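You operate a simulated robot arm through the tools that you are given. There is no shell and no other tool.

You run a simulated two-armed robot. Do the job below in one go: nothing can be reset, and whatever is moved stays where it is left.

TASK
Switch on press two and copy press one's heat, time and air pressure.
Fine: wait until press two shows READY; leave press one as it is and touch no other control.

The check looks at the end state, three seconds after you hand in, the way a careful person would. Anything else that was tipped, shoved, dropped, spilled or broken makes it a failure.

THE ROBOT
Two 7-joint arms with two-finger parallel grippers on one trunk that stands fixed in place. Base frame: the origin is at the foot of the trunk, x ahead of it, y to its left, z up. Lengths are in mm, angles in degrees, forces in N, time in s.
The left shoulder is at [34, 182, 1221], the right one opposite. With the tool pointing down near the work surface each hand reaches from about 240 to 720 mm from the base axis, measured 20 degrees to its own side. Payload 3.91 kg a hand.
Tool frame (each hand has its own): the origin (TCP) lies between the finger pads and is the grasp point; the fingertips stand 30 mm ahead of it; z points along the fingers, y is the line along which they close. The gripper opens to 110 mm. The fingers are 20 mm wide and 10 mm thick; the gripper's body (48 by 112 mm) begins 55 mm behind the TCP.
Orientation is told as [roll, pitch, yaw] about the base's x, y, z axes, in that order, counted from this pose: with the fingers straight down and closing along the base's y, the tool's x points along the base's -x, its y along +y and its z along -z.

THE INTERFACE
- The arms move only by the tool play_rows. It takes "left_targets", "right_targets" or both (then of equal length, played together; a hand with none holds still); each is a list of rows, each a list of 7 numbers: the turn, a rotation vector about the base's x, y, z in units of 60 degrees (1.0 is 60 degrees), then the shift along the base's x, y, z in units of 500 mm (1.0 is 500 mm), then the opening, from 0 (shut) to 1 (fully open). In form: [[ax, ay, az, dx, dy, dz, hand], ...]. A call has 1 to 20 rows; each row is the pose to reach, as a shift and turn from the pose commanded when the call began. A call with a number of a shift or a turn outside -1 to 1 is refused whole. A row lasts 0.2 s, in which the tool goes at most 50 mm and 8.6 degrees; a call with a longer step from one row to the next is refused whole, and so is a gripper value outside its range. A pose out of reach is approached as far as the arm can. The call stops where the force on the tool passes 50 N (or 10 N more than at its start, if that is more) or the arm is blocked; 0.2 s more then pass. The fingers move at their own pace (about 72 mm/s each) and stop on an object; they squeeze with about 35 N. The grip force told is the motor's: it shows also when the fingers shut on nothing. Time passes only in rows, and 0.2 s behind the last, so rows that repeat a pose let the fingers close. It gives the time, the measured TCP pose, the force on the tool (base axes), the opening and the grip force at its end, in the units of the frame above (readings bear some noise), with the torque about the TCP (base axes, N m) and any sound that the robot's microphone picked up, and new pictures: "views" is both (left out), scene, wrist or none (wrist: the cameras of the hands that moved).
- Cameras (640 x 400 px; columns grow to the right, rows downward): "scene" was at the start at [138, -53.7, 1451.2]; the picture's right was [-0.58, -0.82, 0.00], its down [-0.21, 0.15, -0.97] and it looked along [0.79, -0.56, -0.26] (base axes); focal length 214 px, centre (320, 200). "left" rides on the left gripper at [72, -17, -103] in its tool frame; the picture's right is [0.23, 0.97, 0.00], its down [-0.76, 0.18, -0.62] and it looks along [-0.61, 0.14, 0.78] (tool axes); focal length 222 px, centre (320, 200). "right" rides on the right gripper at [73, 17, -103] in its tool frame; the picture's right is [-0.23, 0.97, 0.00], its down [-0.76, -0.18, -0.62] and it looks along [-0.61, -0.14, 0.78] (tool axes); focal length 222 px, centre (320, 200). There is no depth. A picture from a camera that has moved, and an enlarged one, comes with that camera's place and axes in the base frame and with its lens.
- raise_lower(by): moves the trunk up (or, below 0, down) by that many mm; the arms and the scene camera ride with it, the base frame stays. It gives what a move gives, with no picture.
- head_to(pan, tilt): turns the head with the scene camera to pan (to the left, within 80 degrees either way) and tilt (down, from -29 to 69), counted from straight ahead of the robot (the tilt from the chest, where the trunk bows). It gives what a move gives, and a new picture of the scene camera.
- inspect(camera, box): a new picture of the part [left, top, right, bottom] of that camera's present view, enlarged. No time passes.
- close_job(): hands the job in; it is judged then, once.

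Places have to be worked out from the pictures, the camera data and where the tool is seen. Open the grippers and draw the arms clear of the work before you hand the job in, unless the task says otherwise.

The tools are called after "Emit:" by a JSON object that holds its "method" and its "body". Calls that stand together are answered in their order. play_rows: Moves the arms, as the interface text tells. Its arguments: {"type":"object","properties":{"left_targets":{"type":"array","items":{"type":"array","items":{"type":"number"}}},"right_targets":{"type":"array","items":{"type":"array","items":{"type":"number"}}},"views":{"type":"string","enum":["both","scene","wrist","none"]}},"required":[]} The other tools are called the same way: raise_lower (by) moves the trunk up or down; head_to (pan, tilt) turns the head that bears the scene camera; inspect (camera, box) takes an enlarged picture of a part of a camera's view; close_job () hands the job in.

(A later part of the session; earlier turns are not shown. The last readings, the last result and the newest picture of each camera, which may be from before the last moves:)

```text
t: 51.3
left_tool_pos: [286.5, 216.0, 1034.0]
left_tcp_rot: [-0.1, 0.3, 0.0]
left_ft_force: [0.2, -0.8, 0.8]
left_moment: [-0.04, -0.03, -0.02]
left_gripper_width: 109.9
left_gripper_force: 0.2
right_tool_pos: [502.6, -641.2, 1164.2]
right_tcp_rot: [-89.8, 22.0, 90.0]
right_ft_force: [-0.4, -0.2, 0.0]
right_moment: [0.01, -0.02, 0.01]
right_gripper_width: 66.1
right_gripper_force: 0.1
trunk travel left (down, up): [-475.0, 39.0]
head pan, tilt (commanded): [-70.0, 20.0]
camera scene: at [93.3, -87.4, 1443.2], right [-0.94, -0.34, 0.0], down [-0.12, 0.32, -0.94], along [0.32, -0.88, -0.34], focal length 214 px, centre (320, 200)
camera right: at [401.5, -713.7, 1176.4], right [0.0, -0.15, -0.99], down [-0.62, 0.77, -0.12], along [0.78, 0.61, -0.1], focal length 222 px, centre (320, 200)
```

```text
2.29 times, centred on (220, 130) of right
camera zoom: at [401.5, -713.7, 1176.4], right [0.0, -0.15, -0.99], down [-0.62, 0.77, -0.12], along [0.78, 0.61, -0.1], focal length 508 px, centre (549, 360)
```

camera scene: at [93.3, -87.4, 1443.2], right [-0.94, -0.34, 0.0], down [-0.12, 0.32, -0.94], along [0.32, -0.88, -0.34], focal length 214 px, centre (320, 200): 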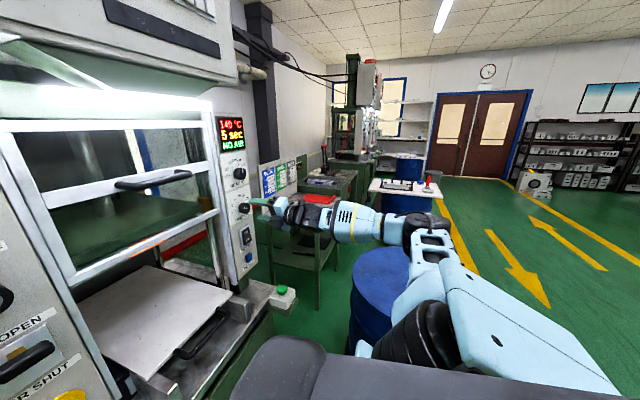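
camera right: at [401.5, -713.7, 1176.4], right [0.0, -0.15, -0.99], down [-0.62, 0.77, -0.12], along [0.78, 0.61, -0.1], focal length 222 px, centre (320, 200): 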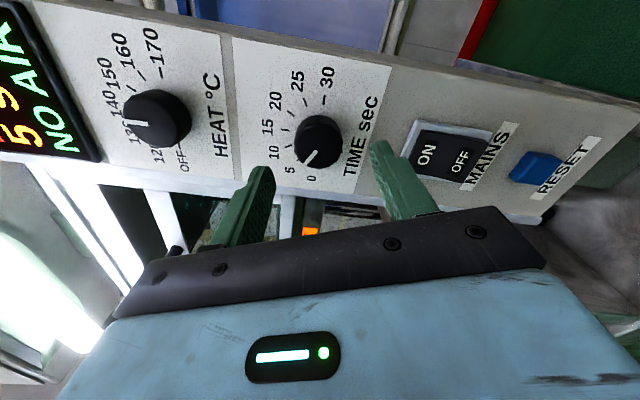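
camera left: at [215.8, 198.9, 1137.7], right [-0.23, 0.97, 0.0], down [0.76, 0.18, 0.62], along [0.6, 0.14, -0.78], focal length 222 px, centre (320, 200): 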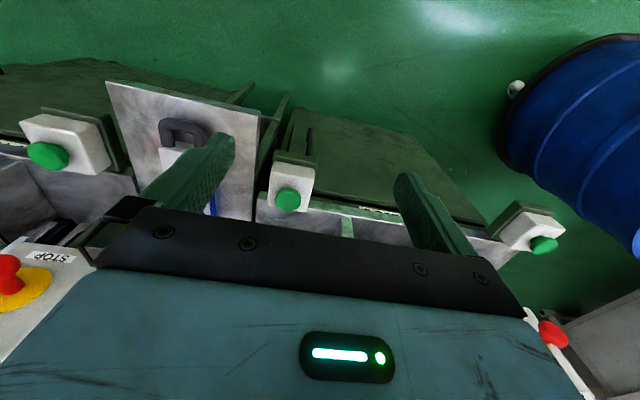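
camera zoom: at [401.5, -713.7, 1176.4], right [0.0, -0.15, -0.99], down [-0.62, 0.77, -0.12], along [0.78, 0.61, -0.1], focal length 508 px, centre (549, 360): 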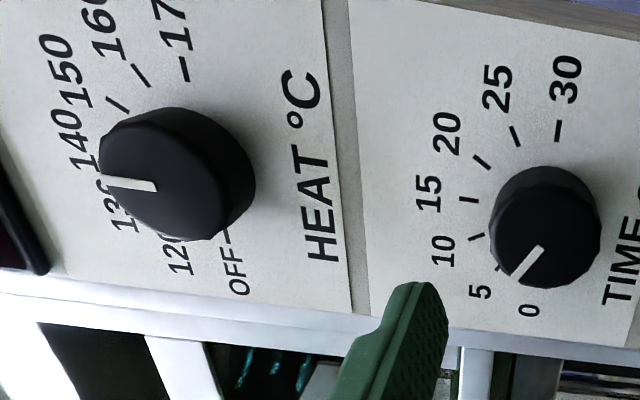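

Heat reads 140 °C. I roll back to ≈170° and go in on the time knob.

Emit:
{"method": "play_rows", "body": {"right_targets": [[-0.14, 0, 0, 0, 0.001, 0.001, 0.6], [-0.28, 0, 0, 0, 0.001, 0.001, 0.6], [-0.42, 0, 0, 0, 0.001, 0.001, 0.6], [-0.56, 0, 0, 0, 0.001, 0.001, 0.6], [-0.7, 0, 0, 0, 0.001, 0.001, 0.6], [-0.84, 0, 0, 0, 0.001, 0.001, 0.6], [-0.98, 0, 0, 0, 0.001, 0.001, 0.6]], "views": "none"}}

Emit:
{"method": "play_rows", "body": {"right_targets": [[-0.1, 0, 0, 0, 0, 0, 0.6], [-0.2, 0, 0, 0.03, 0, 0, 0.6], [-0.3, 0, 0, 0.06, 0, 0, 0.6], [-0.3, 0, 0, 0.08, 0, 0, 0.6], [-0.3, 0, 0, 0.095, 0, 0, 0.6], [-0.3, 0, 0, 0.095, 0, 0, 0.6]], "views": "wrist"}}

```text
t: 52.9
left_tool_pos: [287.0, 215.6, 1034.1]
left_tcp_rot: [0.0, 0.3, 0.1]
left_ft_force: [0.5, -0.6, -0.2]
left_moment: [0.01, 0.0, 0.0]
left_gripper_width: 110.1
left_gripper_force: 0.0
right_tool_pos: [503.8, -640.5, 1165.0]
right_tcp_rot: [-89.5, 81.1, 90.1]
right_ft_force: [0.0, -0.1, 0.5]
right_moment: [0.0, -0.02, -0.01]
right_gripper_width: 66.0
right_gripper_force: 0.1
trunk travel left (down, up): [-475.0, 39.0]
head pan, tilt (commanded): [-70.0, 20.0]
```

```text
t: 54.3
left_tool_pos: [287.4, 214.4, 1034.8]
left_tcp_rot: [0.1, 0.4, 0.1]
left_ft_force: [-0.5, 1.1, 0.4]
left_moment: [0.05, -0.04, 0.03]
left_gripper_width: 110.1
left_gripper_force: 0.1
right_tool_pos: [552.2, -642.2, 1165.3]
right_tcp_rot: [89.9, 81.0, -90.4]
right_ft_force: [-0.1, 0.3, -0.6]
right_moment: [0.02, -0.02, -0.01]
right_gripper_width: 66.0
right_gripper_force: 0.1
right hand out of reach, approached as far as the arm can: row 3, 4
trunk travel left (down, up): [-475.0, 39.0]
head pan, tilt (commanded): [-70.0, 20.0]
camera right: at [449.0, -645.1, 1239.7], right [0.0, -1.0, -0.07], down [-0.62, 0.06, -0.78], along [0.78, 0.04, -0.62], focal length 222 px, centre (320, 200)
```

right: 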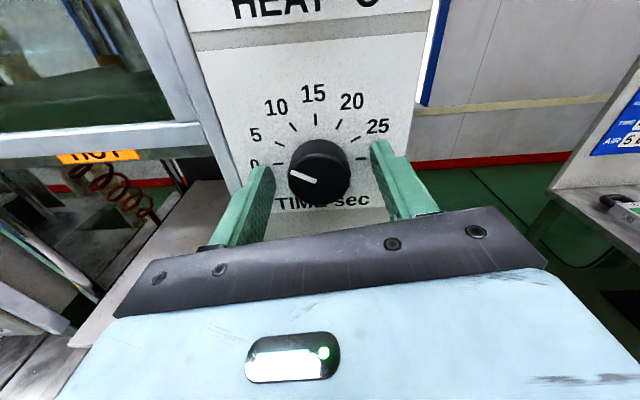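

In place around the time knob (x 552, roll 171°), no contact force. I close and then turn clockwise 60°.

Emit:
{"method": "play_rows", "body": {"right_targets": [[0, 0, 0, 0, 0.002, 0, 0.3], [0, 0, 0, 0, 0.002, 0, 0], [0, 0, 0, 0, 0.002, 0, 0]], "views": "none"}}

Emit:
{"method": "play_rows", "body": {"right_targets": [[0.125, 0, 0, 0, 0, 0, 0], [0.25, 0, 0, 0, 0, 0, 0], [0.375, 0, 0, 0, 0, 0, 0], [0.5, 0, 0, 0, 0, 0, 0], [0.625, 0, 0, 0, 0, 0, 0], [0.75, 0, 0, 0, 0, 0, 0], [0.875, 0, 0, 0, 0, 0, 0], [1.0, 0, 0, 0, 0, 0, 0]], "views": "both"}}

```text
t: 55.1
left_tool_pos: [288.1, 214.2, 1033.4]
left_tcp_rot: [0.1, 0.3, 0.1]
left_ft_force: [-0.3, 0.2, -0.4]
left_moment: [-0.03, 0.01, 0.01]
left_gripper_width: 109.9
left_gripper_force: 0.0
right_tool_pos: [552.4, -640.1, 1165.5]
right_tcp_rot: [90.1, 81.0, -90.2]
right_ft_force: [2.2, -2.5, 1.2]
right_moment: [-0.01, 0.07, -0.13]
right_gripper_width: 37.2
right_gripper_force: 45.3
trunk travel left (down, up): [-475.0, 39.0]
head pan, tilt (commanded): [-70.0, 20.0]
```

```text
t: 56.9
left_tool_pos: [286.1, 215.7, 1035.5]
left_tcp_rot: [0.0, 0.3, 0.0]
left_ft_force: [-0.7, -0.6, -0.1]
left_moment: [-0.02, 0.0, -0.01]
left_gripper_width: 110.1
left_gripper_force: 0.1
right_tool_pos: [551.9, -639.8, 1164.6]
right_tcp_rot: [-90.0, 38.8, 89.9]
right_ft_force: [5.7, -6.4, 9.8]
right_moment: [0.0, -0.02, -0.44]
right_gripper_width: 37.5
right_gripper_force: 44.6
trunk travel left (down, up): [-475.0, 39.0]
head pan, tilt (commanded): [-70.0, 20.0]
camera scene: at [93.5, -87.7, 1443.3], right [-0.94, -0.34, 0.0], down [-0.12, 0.32, -0.94], along [0.32, -0.88, -0.34], focal length 214 px, centre (320, 200)
camera right: at [449.1, -706.3, 1197.8], right [0.0, -0.43, -0.9], down [-0.62, 0.71, -0.34], along [0.78, 0.56, -0.27], focal length 222 px, centre (320, 200)
```

scene: 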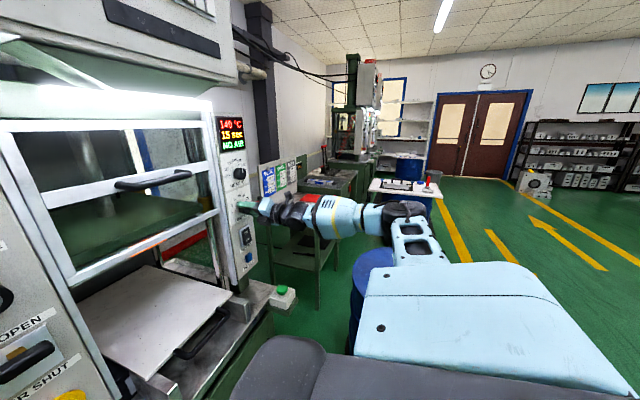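
right: 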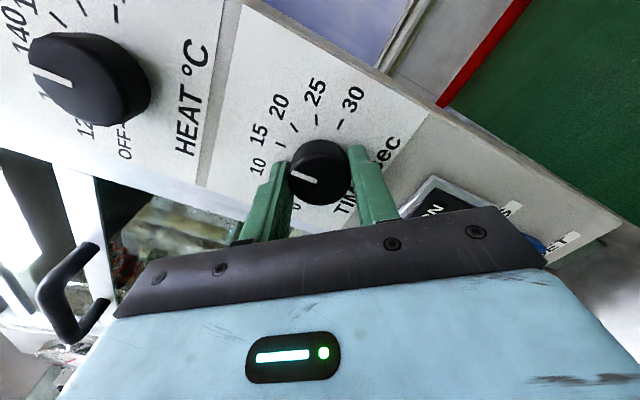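

Time now 15 s; the knob follows well. I turn another 15° in this grip, then release, back off and rewind the wrist.

Emit:
{"method": "play_rows", "body": {"right_targets": [[0.125, 0, 0, 0, 0, 0, 0], [0.25, 0, 0, 0, 0, 0, 0], [0.25, 0, 0, 0, 0, 0, 0]], "views": "none"}}

Emit:
{"method": "play_rows", "body": {"right_targets": [[0, 0, 0, 0, 0, 0, 0.3], [0, 0, 0, 0, 0, 0, 0.6], [0, 0, 0, -0.03, 0, 0, 0.6], [0, 0, 0, -0.09, 0, 0, 0.6]], "views": "both"}}

```text
t: 57.7
left_tool_pos: [287.3, 214.8, 1034.8]
left_tcp_rot: [0.0, 0.2, 0.1]
left_ft_force: [0.1, 0.5, 0.2]
left_moment: [-0.02, -0.01, 0.01]
left_gripper_width: 110.0
left_gripper_force: 0.1
right_tool_pos: [551.3, -639.8, 1164.5]
right_tcp_rot: [-89.9, 23.9, 89.9]
right_ft_force: [5.9, -8.5, 10.7]
right_moment: [0.0, -0.41, -0.15]
right_gripper_width: 37.3
right_gripper_force: 44.7
trunk travel left (down, up): [-475.0, 39.0]
head pan, tilt (commanded): [-70.0, 20.0]
```

```text
t: 58.7
left_tool_pos: [287.0, 216.4, 1034.7]
left_tcp_rot: [0.0, 0.2, 0.2]
left_ft_force: [0.4, -0.8, 0.9]
left_moment: [-0.04, 0.0, 0.02]
left_gripper_width: 110.2
left_gripper_force: 0.0
right_tool_pos: [506.1, -637.4, 1165.5]
right_tcp_rot: [-89.8, 24.0, 90.0]
right_ft_force: [-0.4, 0.0, -0.1]
right_moment: [-0.01, -0.03, 0.01]
right_gripper_width: 66.1
right_gripper_force: 0.0
trunk travel left (down, up): [-475.0, 39.0]
head pan, tilt (commanded): [-70.0, 20.0]
camera scene: at [92.3, -87.1, 1443.3], right [-0.94, -0.34, 0.0], down [-0.12, 0.32, -0.94], along [0.32, -0.88, -0.34], focal length 214 px, centre (320, 200)
camera right: at [402.1, -710.4, 1180.2], right [0.0, -0.19, -0.98], down [-0.62, 0.77, -0.15], along [0.78, 0.61, -0.12], focal length 222 px, centre (320, 200)
```

scene: 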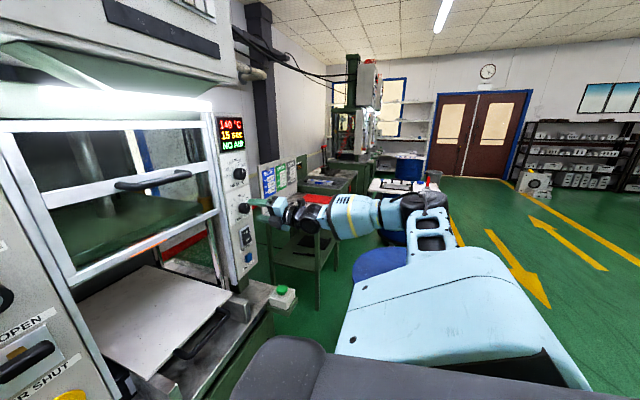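
right: 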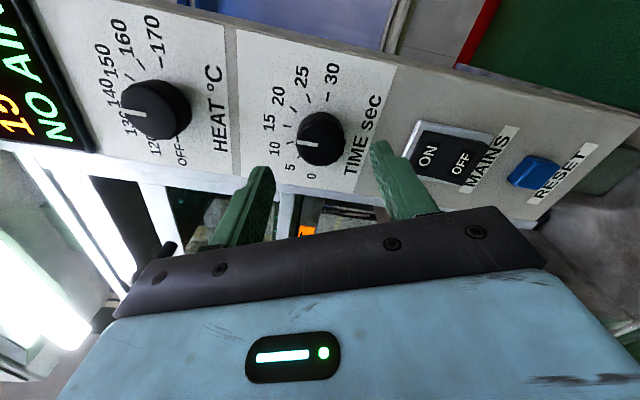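

Display seems to read 15 s still; perhaps it has steps. I enlarge the display and the knob.

Emit:
{"method": "inspect", "body": {"camera": "scene", "box": [200, 110, 264, 150]}}

Emit:
{"method": "inspect", "body": {"camera": "right", "box": [230, 40, 410, 200]}}

```text
10.00 times, centred on (232, 130) of scene
camera zoom: at [92.3, -87.1, 1443.3], right [-0.94, -0.34, 0.0], down [-0.12, 0.32, -0.94], along [0.32, -0.88, -0.34], focal length 2145 px, centre (1200, 900)
```

zoom: 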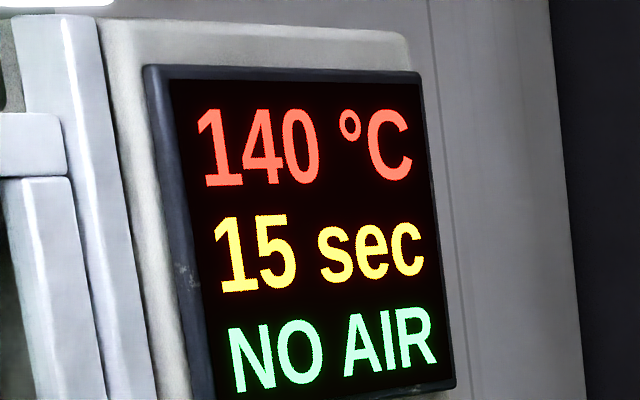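

```text
2.50 times, centred on (320, 120) of right
camera zoom: at [402.1, -710.4, 1180.2], right [0.0, -0.19, -0.98], down [-0.62, 0.77, -0.15], along [0.78, 0.61, -0.12], focal length 555 px, centre (320, 400)
```

zoom: 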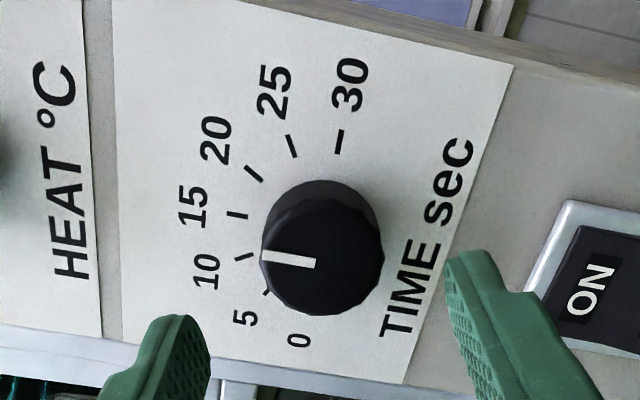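

The time knob clicks in 5-second steps (30° each) and settled at 15 s. I need three more steps: rewind to ≈169° and go in again.

Emit:
{"method": "play_rows", "body": {"right_targets": [[-0.14, 0, 0, 0, -0.004, 0, 0.6], [-0.28, 0, 0, 0, -0.005, 0, 0.6], [-0.42, 0, 0, 0, -0.005, 0, 0.6], [-0.56, 0, 0, 0, -0.005, 0, 0.6], [-0.7, 0, 0, 0, -0.005, 0, 0.6], [-0.84, 0, 0, 0, -0.005, 0, 0.6], [-0.98, 0, 0, 0, -0.005, 0, 0.6]], "views": "none"}}

Emit:
{"method": "play_rows", "body": {"right_targets": [[-0.1, 0, 0, 0, 0, 0, 0.6], [-0.2, 0, 0, 0.03, 0, 0, 0.6], [-0.3, 0, 0, 0.06, 0, 0, 0.6], [-0.3, 0, 0, 0.08, 0, 0, 0.6], [-0.3, 0, 0, 0.09, 0, 0, 0.6], [-0.3, 0, 0, 0.09, 0, 0, 0.6], [-0.3, 0, 0, 0.09, 0, 0, 0.6]], "views": "wrist"}}

```text
t: 60.3
left_tool_pos: [286.6, 214.5, 1034.7]
left_tcp_rot: [0.0, 0.3, 0.1]
left_ft_force: [0.2, -0.9, 0.3]
left_moment: [0.04, 0.01, -0.02]
left_gripper_width: 110.2
left_gripper_force: 0.2
right_tool_pos: [506.0, -641.8, 1165.3]
right_tcp_rot: [-89.5, 82.9, 90.3]
right_ft_force: [0.2, -0.4, -0.1]
right_moment: [0.01, -0.01, 0.04]
right_gripper_width: 66.1
right_gripper_force: 0.1
trunk travel left (down, up): [-475.0, 39.0]
head pan, tilt (commanded): [-70.0, 20.0]
```

```text
t: 61.9
left_tool_pos: [286.4, 215.9, 1034.3]
left_tcp_rot: [0.0, 0.3, 0.2]
left_ft_force: [-0.2, 0.3, 0.6]
left_moment: [0.04, -0.01, 0.01]
left_gripper_width: 109.9
left_gripper_force: 0.1
right_tool_pos: [551.2, -642.0, 1165.0]
right_tcp_rot: [89.9, 79.1, -90.3]
right_ft_force: [0.3, -1.0, 0.5]
right_moment: [0.01, 0.02, -0.01]
right_gripper_width: 66.0
right_gripper_force: 0.0
trunk travel left (down, up): [-475.0, 39.0]
head pan, tilt (commanded): [-70.0, 20.0]
camera right: at [449.4, -644.5, 1240.0], right [0.0, -1.0, -0.04], down [-0.62, 0.03, -0.78], along [0.78, 0.02, -0.62], focal length 222 px, centre (320, 200)
```

right: 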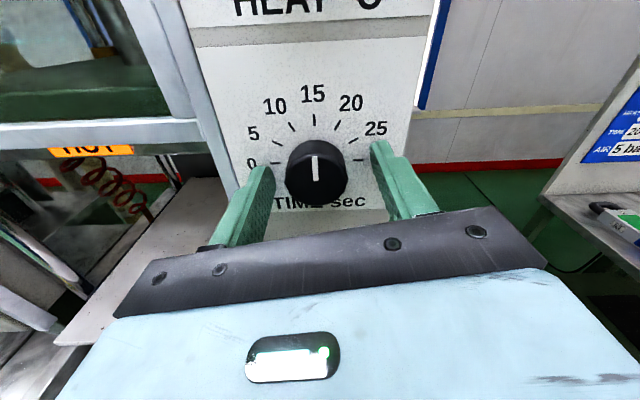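

Pointer at 15, fingers around the knob. I close, then turn 60° and then 26° more.

Emit:
{"method": "play_rows", "body": {"right_targets": [[0, 0, 0, 0, 0.003, 0, 0.3], [0, 0, 0, 0, 0.003, 0, 0], [0, 0, 0, 0, 0.003, 0, 0]], "views": "none"}}

Emit:
{"method": "play_rows", "body": {"right_targets": [[0.125, 0, 0, 0, 0, 0, 0], [0.25, 0, 0, 0, 0, 0, 0], [0.375, 0, 0, 0, 0, 0, 0], [0.5, 0, 0, 0, 0, 0, 0], [0.625, 0, 0, 0, 0, 0, 0], [0.75, 0, 0, 0, 0, 0, 0], [0.875, 0, 0, 0, 0, 0, 0], [1.0, 0, 0, 0, 0, 0, 0]], "views": "none"}}

Emit:
{"method": "play_rows", "body": {"right_targets": [[0.125, 0, 0, 0, 0, 0, 0], [0.25, 0, 0, 0, 0, 0, 0], [0.375, 0, 0, 0, 0, 0, 0], [0.43, 0, 0, 0, 0, 0, 0], [0.43, 0, 0, 0, 0, 0, 0]], "views": "both"}}

```text
t: 62.7
left_tool_pos: [287.5, 214.9, 1033.3]
left_tcp_rot: [0.0, 0.3, 0.1]
left_ft_force: [-0.2, -0.1, -0.3]
left_moment: [0.0, 0.0, 0.0]
left_gripper_width: 109.9
left_gripper_force: 0.0
right_tool_pos: [552.2, -640.3, 1165.3]
right_tcp_rot: [89.8, 79.3, -90.4]
right_ft_force: [-1.2, 0.8, -1.7]
right_moment: [0.01, 0.0, 0.07]
right_gripper_width: 37.4
right_gripper_force: 45.7
trunk travel left (down, up): [-475.0, 39.0]
head pan, tilt (commanded): [-70.0, 20.0]
```

```text
t: 64.5
left_tool_pos: [286.9, 216.0, 1035.1]
left_tcp_rot: [0.0, 0.3, 0.2]
left_ft_force: [-0.5, 0.2, -0.4]
left_moment: [0.0, -0.01, -0.01]
left_gripper_width: 110.0
left_gripper_force: 0.0
right_tool_pos: [552.3, -640.8, 1163.7]
right_tcp_rot: [-89.8, 40.7, 90.1]
right_ft_force: [-1.0, 4.7, -2.6]
right_moment: [-0.01, -0.11, 0.27]
right_gripper_width: 37.0
right_gripper_force: 45.3
trunk travel left (down, up): [-475.0, 39.0]
head pan, tilt (commanded): [-70.0, 20.0]
```

```text
t: 65.7
left_tool_pos: [286.0, 216.0, 1034.8]
left_tcp_rot: [0.0, 0.3, 0.0]
left_ft_force: [0.4, -0.4, 0.6]
left_moment: [-0.04, 0.03, 0.0]
left_gripper_width: 109.9
left_gripper_force: 0.0
right_tool_pos: [550.6, -639.9, 1164.4]
right_tcp_rot: [-89.8, 14.9, 90.0]
right_ft_force: [1.3, 4.3, -0.8]
right_moment: [-0.01, 0.03, 0.24]
right_gripper_width: 37.0
right_gripper_force: 45.4
trunk travel left (down, up): [-475.0, 39.0]
head pan, tilt (commanded): [-70.0, 20.0]
camera scene: at [93.7, -86.8, 1443.2], right [-0.94, -0.34, 0.0], down [-0.12, 0.32, -0.94], along [0.32, -0.88, -0.34], focal length 214 px, centre (320, 200)
camera right: at [449.4, -713.2, 1168.0], right [0.0, -0.03, -1.0], down [-0.62, 0.78, -0.02], along [0.78, 0.62, -0.02], focal length 222 px, centre (320, 200)
```

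scene: 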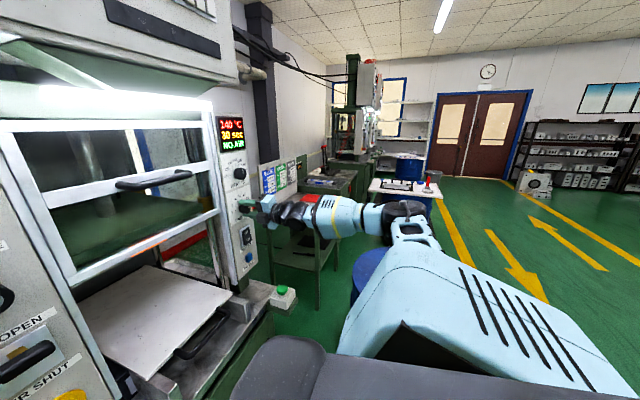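
right: 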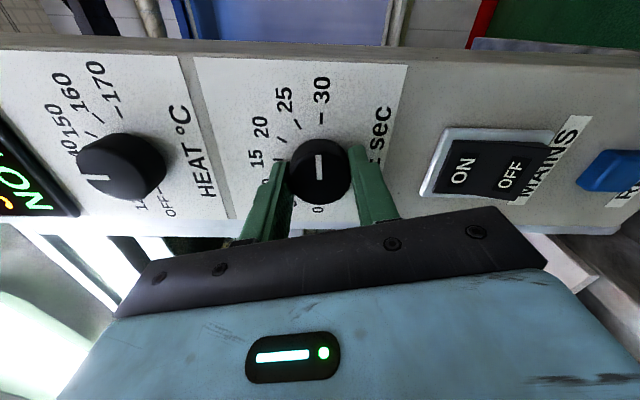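

Display now shows 30 sec and the pointer stands at 30. I release, back off well, and verify.

Emit:
{"method": "play_rows", "body": {"right_targets": [[0, 0, 0, 0, 0, 0, 0.3], [0, 0, 0, 0, 0, 0, 0.6], [0, 0, 0, -0.03, 0, 0, 0.6], [0, 0, 0, -0.1, 0, 0, 0.6], [0, 0, 0, -0.18, 0, 0, 0.6]], "views": "both"}}

Emit:
{"method": "inspect", "body": {"camera": "scene", "box": [200, 110, 264, 150]}}

Emit:
{"method": "inspect", "body": {"camera": "right", "box": [100, 60, 420, 240]}}

```text
t: 66.9
left_tool_pos: [287.3, 214.7, 1034.2]
left_tcp_rot: [0.0, 0.3, 0.1]
left_ft_force: [0.0, 0.8, 0.4]
left_moment: [-0.03, -0.01, 0.0]
left_gripper_width: 110.4
left_gripper_force: 0.1
right_tool_pos: [460.9, -639.9, 1165.6]
right_tcp_rot: [-90.0, 15.0, 89.9]
right_ft_force: [-0.4, 0.3, 0.4]
right_moment: [0.01, -0.01, 0.02]
right_gripper_width: 66.2
right_gripper_force: 0.0
trunk travel left (down, up): [-475.0, 39.0]
head pan, tilt (commanded): [-70.0, 20.0]
camera scene: at [92.3, -86.9, 1443.4], right [-0.94, -0.34, 0.0], down [-0.12, 0.32, -0.94], along [0.32, -0.88, -0.34], focal length 214 px, centre (320, 200)
camera right: at [358.0, -713.9, 1167.6], right [0.0, -0.03, -1.0], down [-0.62, 0.78, -0.02], along [0.78, 0.62, -0.02], focal length 222 px, centre (320, 200)
```

scene: 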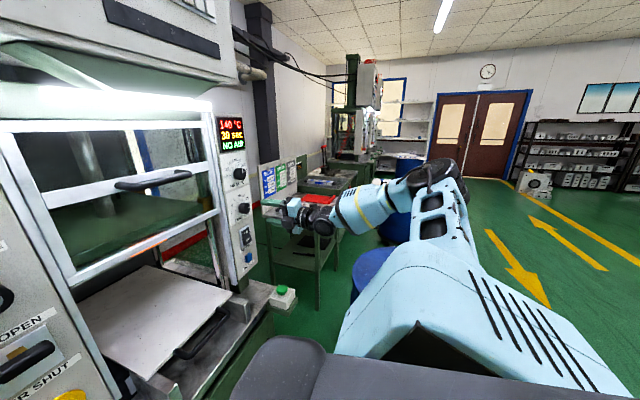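
right: 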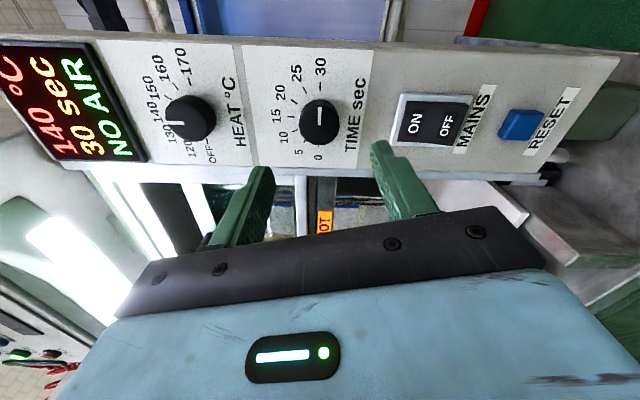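

```text
10.00 times, centred on (232, 130) of scene
camera zoom: at [92.3, -86.9, 1443.4], right [-0.94, -0.34, 0.0], down [-0.12, 0.32, -0.94], along [0.32, -0.88, -0.34], focal length 2145 px, centre (1200, 900)
```

zoom: 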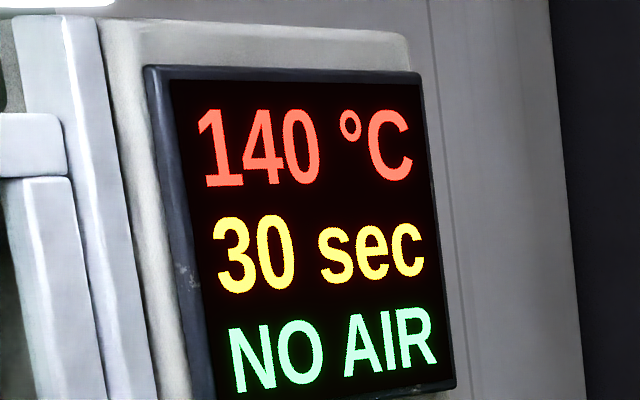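

```text
2.00 times, centred on (260, 150) of right
camera zoom: at [358.0, -713.9, 1167.6], right [0.0, -0.03, -1.0], down [-0.62, 0.78, -0.02], along [0.78, 0.62, -0.02], focal length 444 px, centre (440, 300)
```

zoom: 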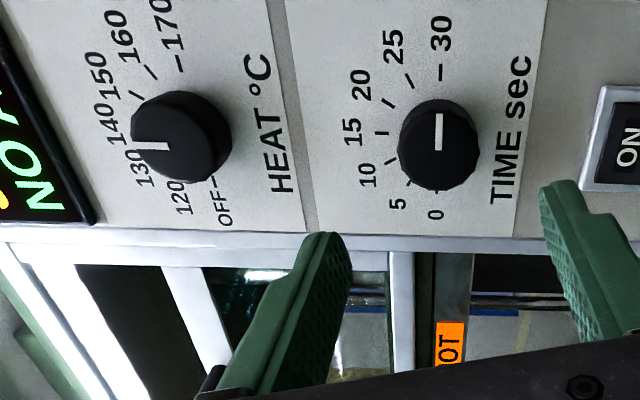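

Heat 140 and time 30 match; only air is left (NO AIR at 2.0 bar). Its knob is near [567, −142, 1226]. I retract the right hand and carry it left in front of that panel in stages, watching with the head.

Emit:
{"method": "play_rows", "body": {"right_targets": [[-0.1, 0, 0, -0.07, 0, 0, 0.6], [-0.22, 0, 0, -0.12, 0.05, 0.02, 0.6], [-0.34, 0, 0, -0.12, 0.13, 0.04, 0.6], [-0.46, 0, 0, -0.12, 0.22, 0.06, 0.6], [-0.58, 0, 0, -0.12, 0.31, 0.08, 0.6], [-0.7, 0, 0, -0.12, 0.4, 0.1, 0.6], [-0.82, 0, 0, -0.12, 0.49, 0.12, 0.6], [-0.94, 0, 0, -0.12, 0.57, 0.12, 0.6]], "views": "both"}}

```text
t: 68.7
left_tool_pos: [287.7, 215.0, 1033.9]
left_tcp_rot: [0.0, 0.3, 0.1]
left_ft_force: [-0.3, -0.7, 0.5]
left_moment: [-0.01, 0.01, 0.0]
left_gripper_width: 110.2
left_gripper_force: 0.1
right_tool_pos: [428.4, -403.4, 1220.5]
right_tcp_rot: [-90.2, 70.4, 90.5]
right_ft_force: [-0.2, -0.5, 0.0]
right_moment: [-0.01, 0.02, 0.02]
right_gripper_width: 66.0
right_gripper_force: 0.1
right hand out of reach, approached as far as the arm can: row 7, 8
trunk travel left (down, up): [-475.0, 39.0]
head pan, tilt (commanded): [-70.0, 20.0]
camera scene: at [93.2, -87.0, 1443.3], right [-0.94, -0.34, 0.0], down [-0.12, 0.32, -0.94], along [0.32, -0.88, -0.34], focal length 214 px, centre (320, 200)
camera right: at [326.7, -444.5, 1284.1], right [0.01, -0.84, -0.54], down [-0.63, 0.41, -0.66], along [0.78, 0.35, -0.52], focal length 222 px, centre (320, 200)
```

scene: 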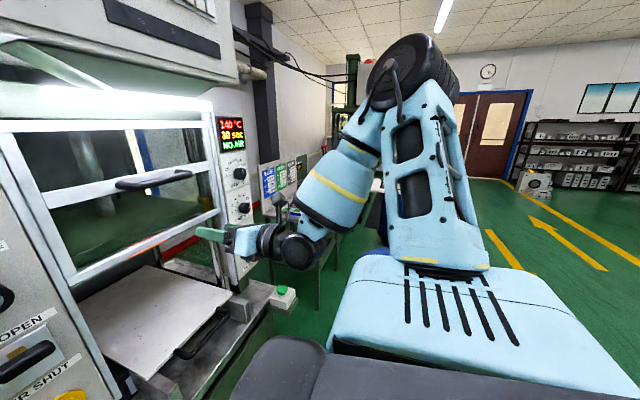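
right: 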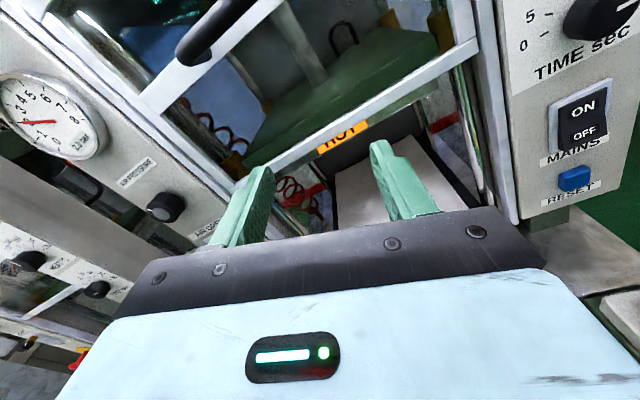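

The arm folds to its limit when the hand is too close to the shoulder; further ahead it should fit. I go to x≈510 first (tips at 540, still clear of the door handle at z≈1333) and then left to the air knob.

Emit:
{"method": "head_to", "body": {"pan": -25, "tilt": 22}}

Emit:
{"method": "play_rows", "body": {"right_targets": [[-0.05, 0, 0, 0.08, 0, 0, 0.6], [-0.1, 0, 0, 0.16, 0.03, 0, 0.6], [-0.16, 0, 0, 0.2, 0.08, 0, 0.6], [-0.22, 0, 0, 0.21, 0.16, 0, 0.6], [-0.28, 0, 0, 0.21, 0.24, 0, 0.6], [-0.35, 0, 0, 0.21, 0.32, 0, 0.6], [-0.42, 0, 0, 0.21, 0.39, 0, 0.6], [-0.42, 0, 0, 0.21, 0.426, 0, 0.6], [-0.42, 0, 0, 0.21, 0.426, 0, 0.6]], "views": "both"}}

```text
t: 69.8
left_tool_pos: [286.6, 214.8, 1034.5]
left_tcp_rot: [0.0, 0.2, 0.1]
left_ft_force: [1.0, -0.3, 0.4]
left_moment: [-0.01, 0.01, 0.01]
left_gripper_width: 110.0
left_gripper_force: 0.1
right_tool_pos: [428.8, -405.2, 1220.3]
right_tcp_rot: [-90.4, 70.3, 90.3]
right_ft_force: [0.2, 0.0, -0.7]
right_moment: [0.05, -0.03, 0.03]
right_gripper_width: 66.2
right_gripper_force: 0.0
trunk travel left (down, up): [-475.0, 39.0]
head pan, tilt (commanded): [-25.0, 22.0]
camera scene: at [145.4, -39.4, 1440.0], right [-0.42, -0.91, 0.0], down [-0.34, 0.16, -0.93], along [0.84, -0.39, -0.37], focal length 214 px, centre (320, 200)
```

scene: 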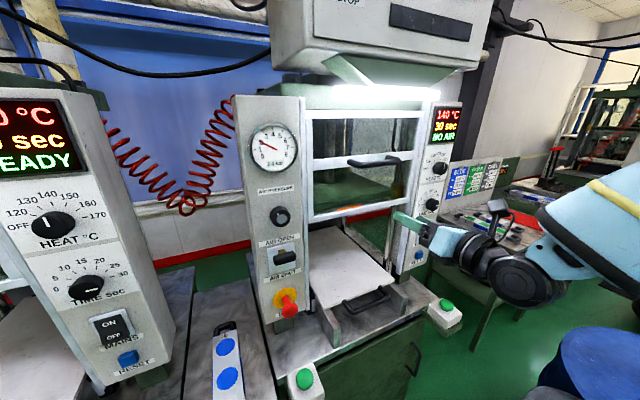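

```text
t: 71.3
left_tool_pos: [284.4, 216.1, 1035.6]
left_tcp_rot: [-0.2, 0.0, 0.1]
left_ft_force: [-0.7, 0.4, -0.2]
left_moment: [0.0, 0.0, -0.04]
left_gripper_width: 109.9
left_gripper_force: 0.1
right_tool_pos: [564.1, -448.1, 1250.3]
right_tcp_rot: [-15.7, 87.1, 169.8]
right_ft_force: [-25.4, 1.1, -4.1]
right_moment: [0.21, 0.0, -1.02]
right_gripper_width: 64.3
right_gripper_force: 0.1
right hand out of reach, approached as far as the arm can: row 1, 2, 3, 4, 5, 6, 7
trunk travel left (down, up): [-475.0, 39.0]
head pan, tilt (commanded): [-25.0, 22.0]
stopped in row 7 (right hand): the force on the tool passed its limit at 61 N (the readings are from after the stop); the commanded pose is now the measured one
camera scene: at [141.1, -37.5, 1440.8], right [-0.42, -0.91, 0.0], down [-0.34, 0.16, -0.93], along [0.84, -0.39, -0.37], focal length 214 px, centre (320, 200)
camera right: at [466.7, -474.4, 1328.1], right [0.08, -0.97, -0.24], down [-0.67, 0.12, -0.73], along [0.73, 0.22, -0.64], focal length 222 px, centre (320, 200)
```

scene: 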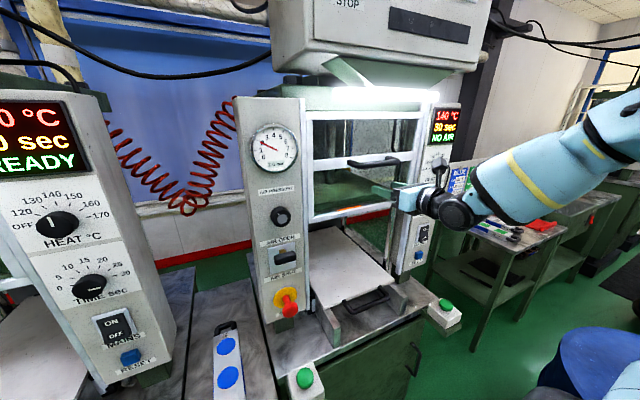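
right: 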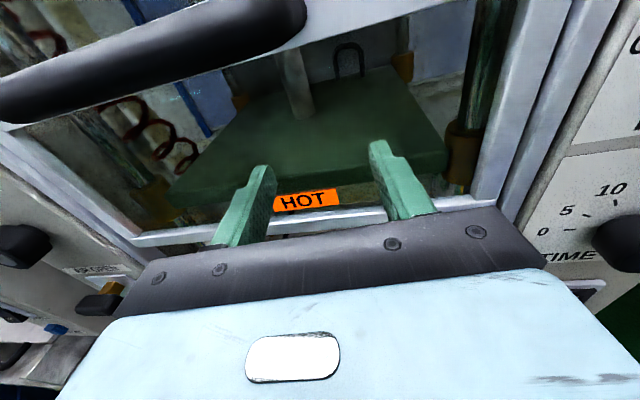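

The unreachable pose let the hand drift forward into the door area (61 N). I pull straight back at once and look for any change on the door.

Emit:
{"method": "play_rows", "body": {"right_targets": [[0, 0, 0, -0.04, 0, 0, 0.6], [0, 0, 0, -0.1, 0, 0, 0.6], [0, 0, 0, -0.16, 0, 0, 0.6]], "views": "both"}}

Emit:
{"method": "inspect", "body": {"camera": "scene", "box": [290, 90, 470, 290]}}

```text
t: 72.1
left_tool_pos: [287.5, 215.1, 1035.0]
left_tcp_rot: [0.0, 0.4, 0.1]
left_ft_force: [-0.1, -0.4, 0.3]
left_moment: [0.01, 0.01, -0.04]
left_gripper_width: 110.0
left_gripper_force: 0.1
right_tool_pos: [487.6, -455.1, 1250.0]
right_tcp_rot: [-18.8, 87.2, 167.2]
right_ft_force: [-0.5, -0.2, 0.5]
right_moment: [0.01, 0.02, 0.04]
right_gripper_width: 66.0
right_gripper_force: 0.1
right hand out of reach, approached as far as the arm can: row 3
trunk travel left (down, up): [-475.0, 39.0]
head pan, tilt (commanded): [-25.0, 22.0]
camera scene: at [145.3, -39.4, 1440.0], right [-0.42, -0.91, 0.0], down [-0.34, 0.16, -0.93], along [0.84, -0.39, -0.37], focal length 214 px, centre (320, 200)
camera right: at [390.9, -482.8, 1327.8], right [0.09, -0.97, -0.24], down [-0.67, 0.12, -0.73], along [0.73, 0.23, -0.64], focal length 222 px, centre (320, 200)
```

scene: 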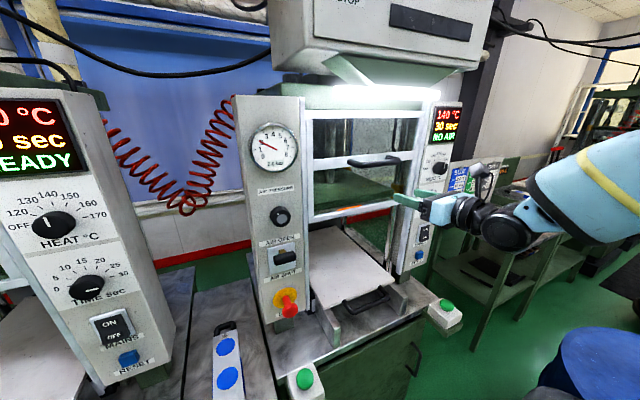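
right: 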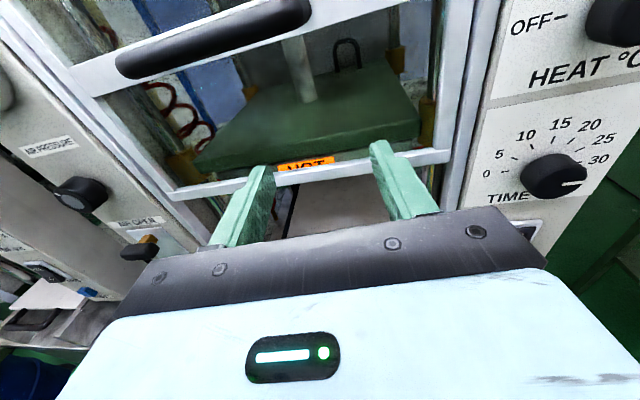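

```text
2.00 times, centred on (380, 190) of scene
camera zoom: at [145.3, -39.4, 1440.0], right [-0.42, -0.91, 0.0], down [-0.34, 0.16, -0.93], along [0.84, -0.39, -0.37], focal length 429 px, centre (200, 220)
```

zoom: 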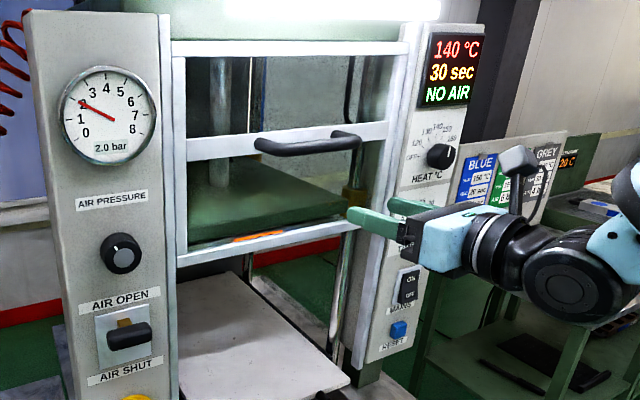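

Door and handle look unchanged. The right arm is too cramped in front of its own shoulder, so the left arm will take the air knob. I first move the right hand back to the right and raise the left hand with fingers down.

Emit:
{"method": "play_rows", "body": {"right_targets": [[0, 0, 0, 0, -0.08, 0, 0.6], [0, 0, 0, 0, -0.16, 0, 0.6], [0, 0, 0, -0.03, -0.24, 0, 0.6], [0, 0, 0, -0.06, -0.3, 0, 0.6], [0, 0, 0, -0.09, -0.34, 0, 0.6]], "left_targets": [[0, 0, 0, 0.03, 0, 0.09, 1], [0, 0, 0, 0.06, 0, 0.18, 1], [0, 0, 0, 0.08, 0, 0.27, 1], [0, 0, 0, 0.08, 0, 0.36, 1], [0, 0, 0, 0.08, 0, 0.44, 1]], "views": "scene"}}

```text
t: 73.3
left_tool_pos: [326.4, 212.8, 1256.4]
left_tcp_rot: [0.1, 0.2, 0.1]
left_ft_force: [-0.3, -0.6, 0.2]
left_moment: [-0.01, 0.0, -0.02]
left_gripper_width: 110.1
left_gripper_force: 0.0
right_tool_pos: [444.0, -625.3, 1251.6]
right_tcp_rot: [-14.9, 87.4, 170.8]
right_ft_force: [0.0, 0.0, -0.5]
right_moment: [0.01, -0.02, -0.03]
right_gripper_width: 66.0
right_gripper_force: 0.0
trunk travel left (down, up): [-475.0, 39.0]
head pan, tilt (commanded): [-25.0, 22.0]
camera scene: at [144.2, -40.0, 1440.2], right [-0.42, -0.91, 0.0], down [-0.34, 0.16, -0.93], along [0.84, -0.39, -0.37], focal length 214 px, centre (320, 200)
```

scene: 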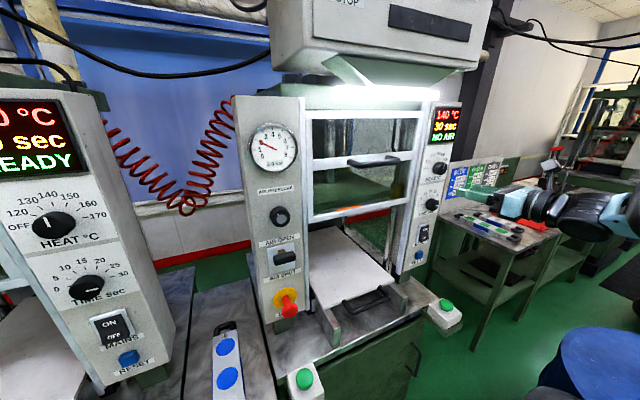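

Left hand at [326, 213, 1256], right hand parked. I carry the left hand across to y≈−142, x≈376, still fingers down.

Emit:
{"method": "play_rows", "body": {"left_targets": [[0, 0, 0, 0.01, -0.08, 0, 0.8], [0, 0, 0, 0.03, -0.16, 0, 0.6], [0, 0, 0, 0.05, -0.25, 0, 0.6], [0, 0, 0, 0.07, -0.34, 0, 0.6], [0, 0, 0, 0.09, -0.43, 0, 0.6], [0, 0, 0, 0.1, -0.52, 0, 0.6], [0, 0, 0, 0.1, -0.61, 0, 0.6], [0, 0, 0, 0.1, -0.7, 0, 0.6]], "views": "both"}}

```text
t: 75.1
left_tool_pos: [378.7, -137.1, 1252.8]
left_tcp_rot: [0.1, 0.2, 0.1]
left_ft_force: [-0.3, -0.7, 0.6]
left_moment: [0.03, -0.02, 0.03]
left_gripper_width: 65.9
left_gripper_force: 0.1
right_tool_pos: [444.5, -625.6, 1252.4]
right_tcp_rot: [-16.1, 87.3, 169.7]
right_ft_force: [-0.2, 0.0, -1.3]
right_moment: [-0.02, 0.0, 0.03]
right_gripper_width: 65.9
right_gripper_force: 0.2
trunk travel left (down, up): [-475.0, 39.0]
head pan, tilt (commanded): [-25.0, 22.0]
camera scene: at [145.2, -41.1, 1440.0], right [-0.42, -0.91, 0.0], down [-0.34, 0.16, -0.93], along [0.84, -0.39, -0.38], focal length 214 px, centre (320, 200)
camera left: at [307.3, -153.9, 1357.3], right [-0.23, 0.97, 0.0], down [0.76, 0.18, 0.62], along [0.6, 0.14, -0.79], focal length 222 px, centre (320, 200)
```

scene: 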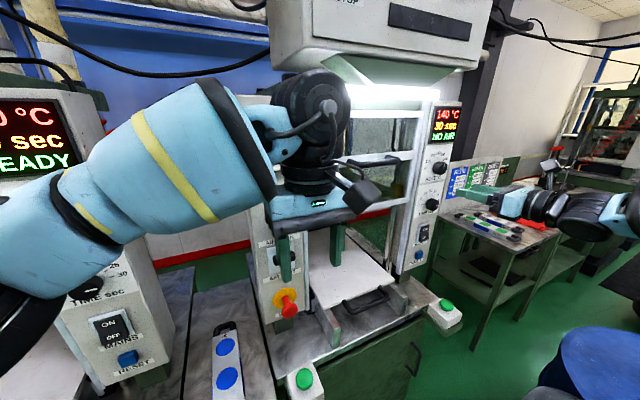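
left: 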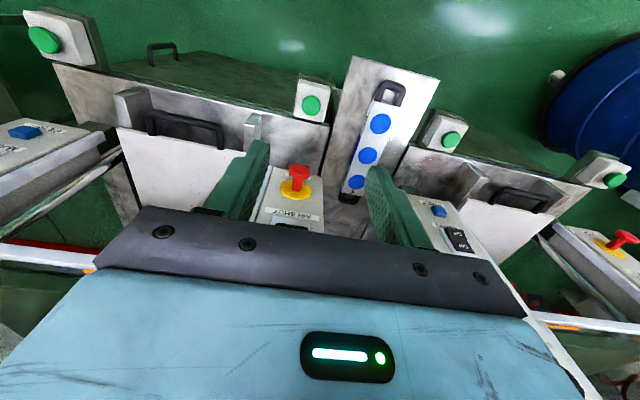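

Left hand is in line with the air panel. I pitch its fingers up towards forward by ~59° and see.

Emit:
{"method": "play_rows", "body": {"left_targets": [[0, -0.14, 0, 0, 0, 0, 0.6], [0, -0.28, 0, 0.01, 0, 0, 0.6], [0, -0.42, 0, 0.02, 0, 0, 0.6], [0, -0.56, 0, 0.03, 0, 0, 0.6], [0, -0.7, 0, 0.04, 0, 0, 0.6], [0, -0.84, 0, 0.05, 0, 0, 0.6], [0, -0.98, 0, 0.06, 0, 0, 0.6]], "views": "both"}}

```text
t: 76.7
left_tool_pos: [407.4, -135.2, 1254.9]
left_tcp_rot: [-0.2, -58.6, 0.2]
left_ft_force: [0.4, 0.3, -0.6]
left_moment: [0.01, -0.01, -0.02]
left_gripper_width: 65.8
left_gripper_force: 0.1
right_tool_pos: [444.9, -623.4, 1253.9]
right_tcp_rot: [-14.1, 87.3, 171.5]
right_ft_force: [-0.4, 0.1, -0.7]
right_moment: [0.04, 0.04, 0.0]
right_gripper_width: 66.0
right_gripper_force: 0.1
trunk travel left (down, up): [-475.0, 39.0]
head pan, tilt (commanded): [-25.0, 22.0]
camera scene: at [145.4, -39.3, 1440.0], right [-0.42, -0.91, 0.0], down [-0.34, 0.16, -0.93], along [0.84, -0.39, -0.37], focal length 214 px, centre (320, 200)
camera left: at [281.8, -151.8, 1247.0], right [-0.12, 0.97, -0.2], down [-0.14, 0.18, 0.97], along [0.98, 0.14, 0.11], focal length 222 px, centre (320, 200)
```

scene: 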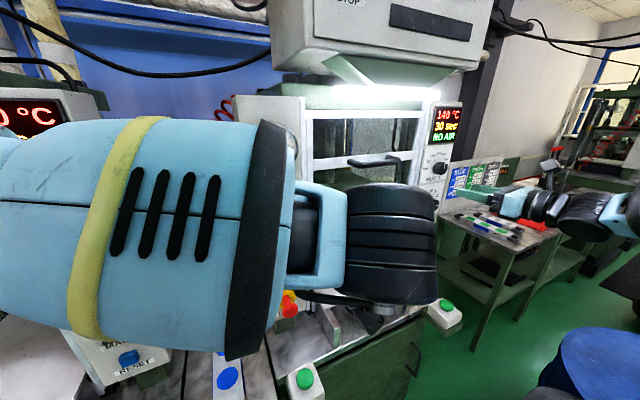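
left: 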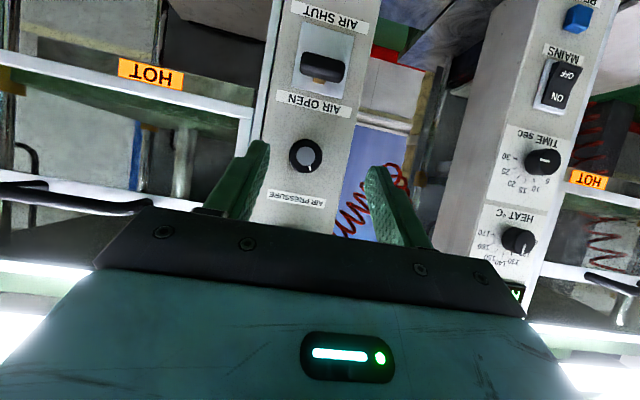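

The wrist view places the air knob axis at y≈−140, z≈1227. I finish pitching to level and line up with it at x≈440.

Emit:
{"method": "play_rows", "body": {"left_targets": [[0, -0.13, 0, 0.016, -0.002, -0.014, 0.6], [0, -0.26, 0, 0.032, -0.004, -0.028, 0.6], [0, -0.39, 0, 0.048, -0.006, -0.042, 0.6], [0, -0.52, 0, 0.064, -0.008, -0.056, 0.6]], "views": "both"}}

```text
t: 77.9
left_tool_pos: [478.8, -89.2, 1270.1]
left_tcp_rot: [-93.5, -84.3, 99.8]
left_ft_force: [0.1, -0.3, -0.7]
left_moment: [0.0, -0.02, -0.02]
left_gripper_width: 65.8
left_gripper_force: 0.1
right_tool_pos: [444.8, -623.5, 1252.2]
right_tcp_rot: [-13.7, 87.2, 172.0]
right_ft_force: [-0.3, -0.1, -0.3]
right_moment: [0.01, 0.02, 0.04]
right_gripper_width: 66.0
right_gripper_force: 0.0
trunk travel left (down, up): [-475.0, 39.0]
head pan, tilt (commanded): [-25.0, 22.0]
stopped in row 4 (left hand): the arm was blocked; the commanded pose is now the measured one
camera scene: at [145.5, -39.1, 1440.0], right [-0.42, -0.91, 0.0], down [-0.34, 0.16, -0.93], along [0.84, -0.39, -0.37], focal length 214 px, centre (320, 200)
camera left: at [380.0, -123.9, 1198.2], right [-0.1, 0.94, -0.32], down [-0.65, 0.18, 0.74], along [0.75, 0.29, 0.59], focal length 222 px, centre (320, 200)
```

scene: 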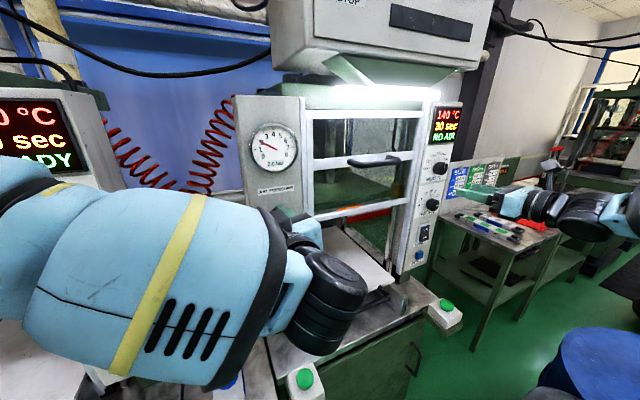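
left: 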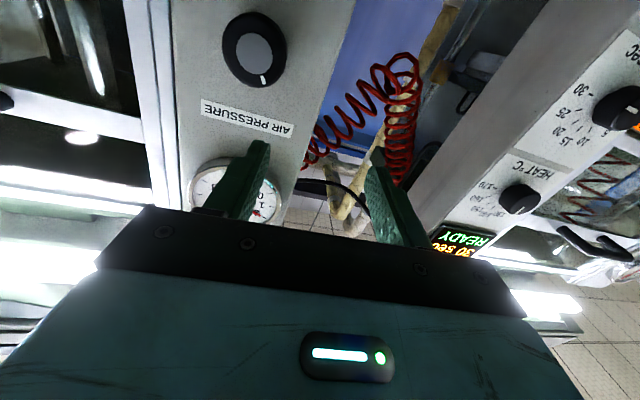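

The left arm hit a joint limit passing level and jumped a little (fingertips still 60 mm clear). As with the right arm, I correct from here: yaw −6° and shift back to the knob's line in small steps.

Emit:
{"method": "play_rows", "body": {"left_targets": [[0, 0, -0.03, -0.02, -0.025, -0.02, 0.6], [0, 0, -0.06, -0.04, -0.05, -0.04, 0.6], [0, 0, -0.105, -0.06, -0.08, -0.07, 0.6], [0, 0, -0.105, -0.07, -0.1, -0.086, 0.6]], "views": "both"}}

```text
t: 78.9
left_tool_pos: [486.0, -86.9, 1268.6]
left_tcp_rot: [-94.2, -78.6, 100.7]
left_ft_force: [-0.3, -0.5, 0.2]
left_moment: [-0.03, 0.0, 0.01]
left_gripper_width: 66.0
left_gripper_force: 0.0
right_tool_pos: [446.0, -623.1, 1252.7]
right_tcp_rot: [-13.6, 87.4, 172.1]
right_ft_force: [0.8, -0.7, -0.7]
right_moment: [0.0, 0.01, 0.0]
right_gripper_width: 66.0
right_gripper_force: 0.0
trunk travel left (down, up): [-475.0, 39.0]
head pan, tilt (commanded): [-25.0, 22.0]
stopped in row 4 (left hand): the arm was blocked; the commanded pose is now the measured one
camera scene: at [145.7, -39.1, 1440.0], right [-0.42, -0.91, 0.0], down [-0.34, 0.16, -0.93], along [0.84, -0.39, -0.37], focal length 214 px, centre (320, 200)
camera left: at [388.0, -128.2, 1199.3], right [-0.1, 0.9, -0.41], down [-0.67, 0.25, 0.7], along [0.74, 0.35, 0.58], focal length 222 px, centre (320, 200)
```

scene: 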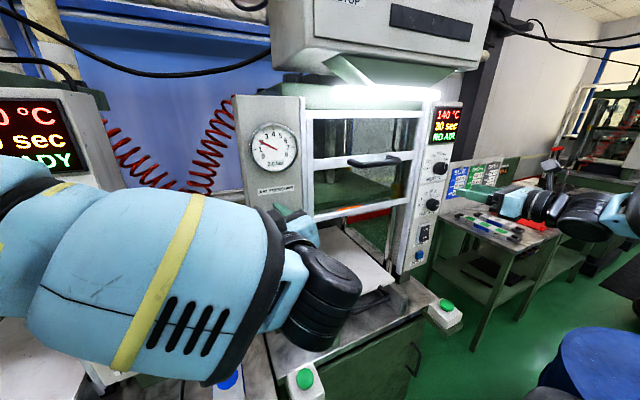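
left: 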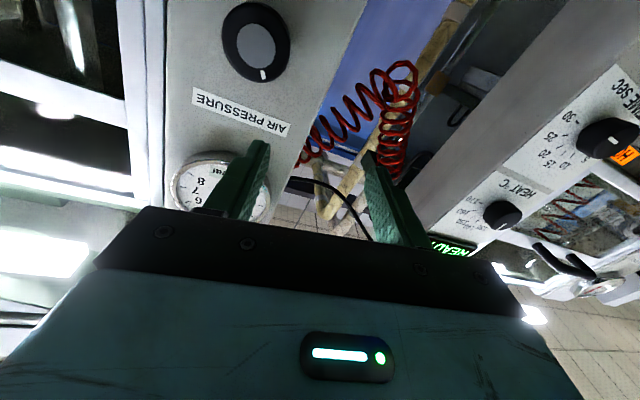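

The block behaves like the last wrist joint at its end stop; for the right arm positive roll freed it, so for the mirrored left arm I roll negative (−59°) in place.

Emit:
{"method": "play_rows", "body": {"left_targets": [[-0.14, 0, 0, 0, 0, 0, 0.6], [-0.28, 0, 0, 0, 0, 0, 0.6], [-0.42, 0, 0, 0, 0, 0, 0.6], [-0.56, 0, 0, 0, 0, 0, 0.6], [-0.7, 0, 0, 0, 0, 0, 0.6], [-0.84, 0, 0, 0, 0, 0, 0.6], [-0.98, 0, 0, 0, 0, 0, 0.6]], "views": "both"}}

```text
t: 80.5
left_tool_pos: [486.1, -87.9, 1267.6]
left_tcp_rot: [-84.6, -19.9, 92.2]
left_ft_force: [0.3, 0.3, -0.1]
left_moment: [-0.02, -0.01, -0.02]
left_gripper_width: 65.9
left_gripper_force: 0.0
right_tool_pos: [445.4, -624.2, 1252.9]
right_tcp_rot: [-14.1, 87.3, 171.7]
right_ft_force: [-0.1, -0.5, 0.7]
right_moment: [0.01, -0.01, 0.0]
right_gripper_width: 66.2
right_gripper_force: 0.1
trunk travel left (down, up): [-475.0, 39.0]
head pan, tilt (commanded): [-25.0, 22.0]
camera scene: at [145.8, -39.0, 1439.9], right [-0.42, -0.91, 0.0], down [-0.34, 0.16, -0.93], along [0.84, -0.39, -0.37], focal length 214 px, centre (320, 200)
camera left: at [387.3, -168.3, 1267.6], right [-0.1, 0.11, -0.99], down [-0.67, 0.73, 0.15], along [0.74, 0.67, 0.01], focal length 222 px, centre (320, 200)
```

scene: 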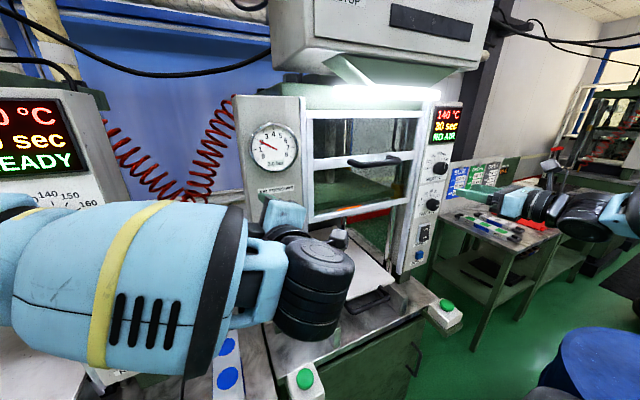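
left: 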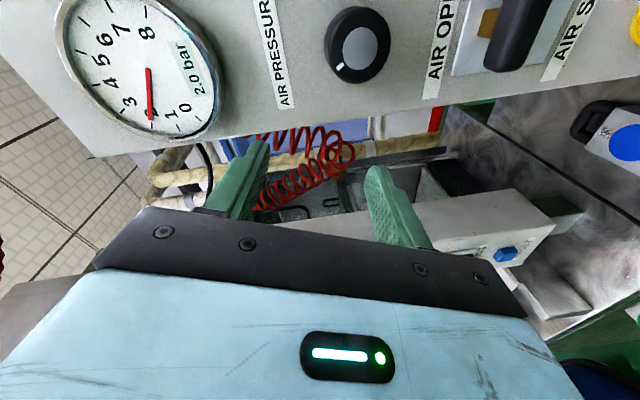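

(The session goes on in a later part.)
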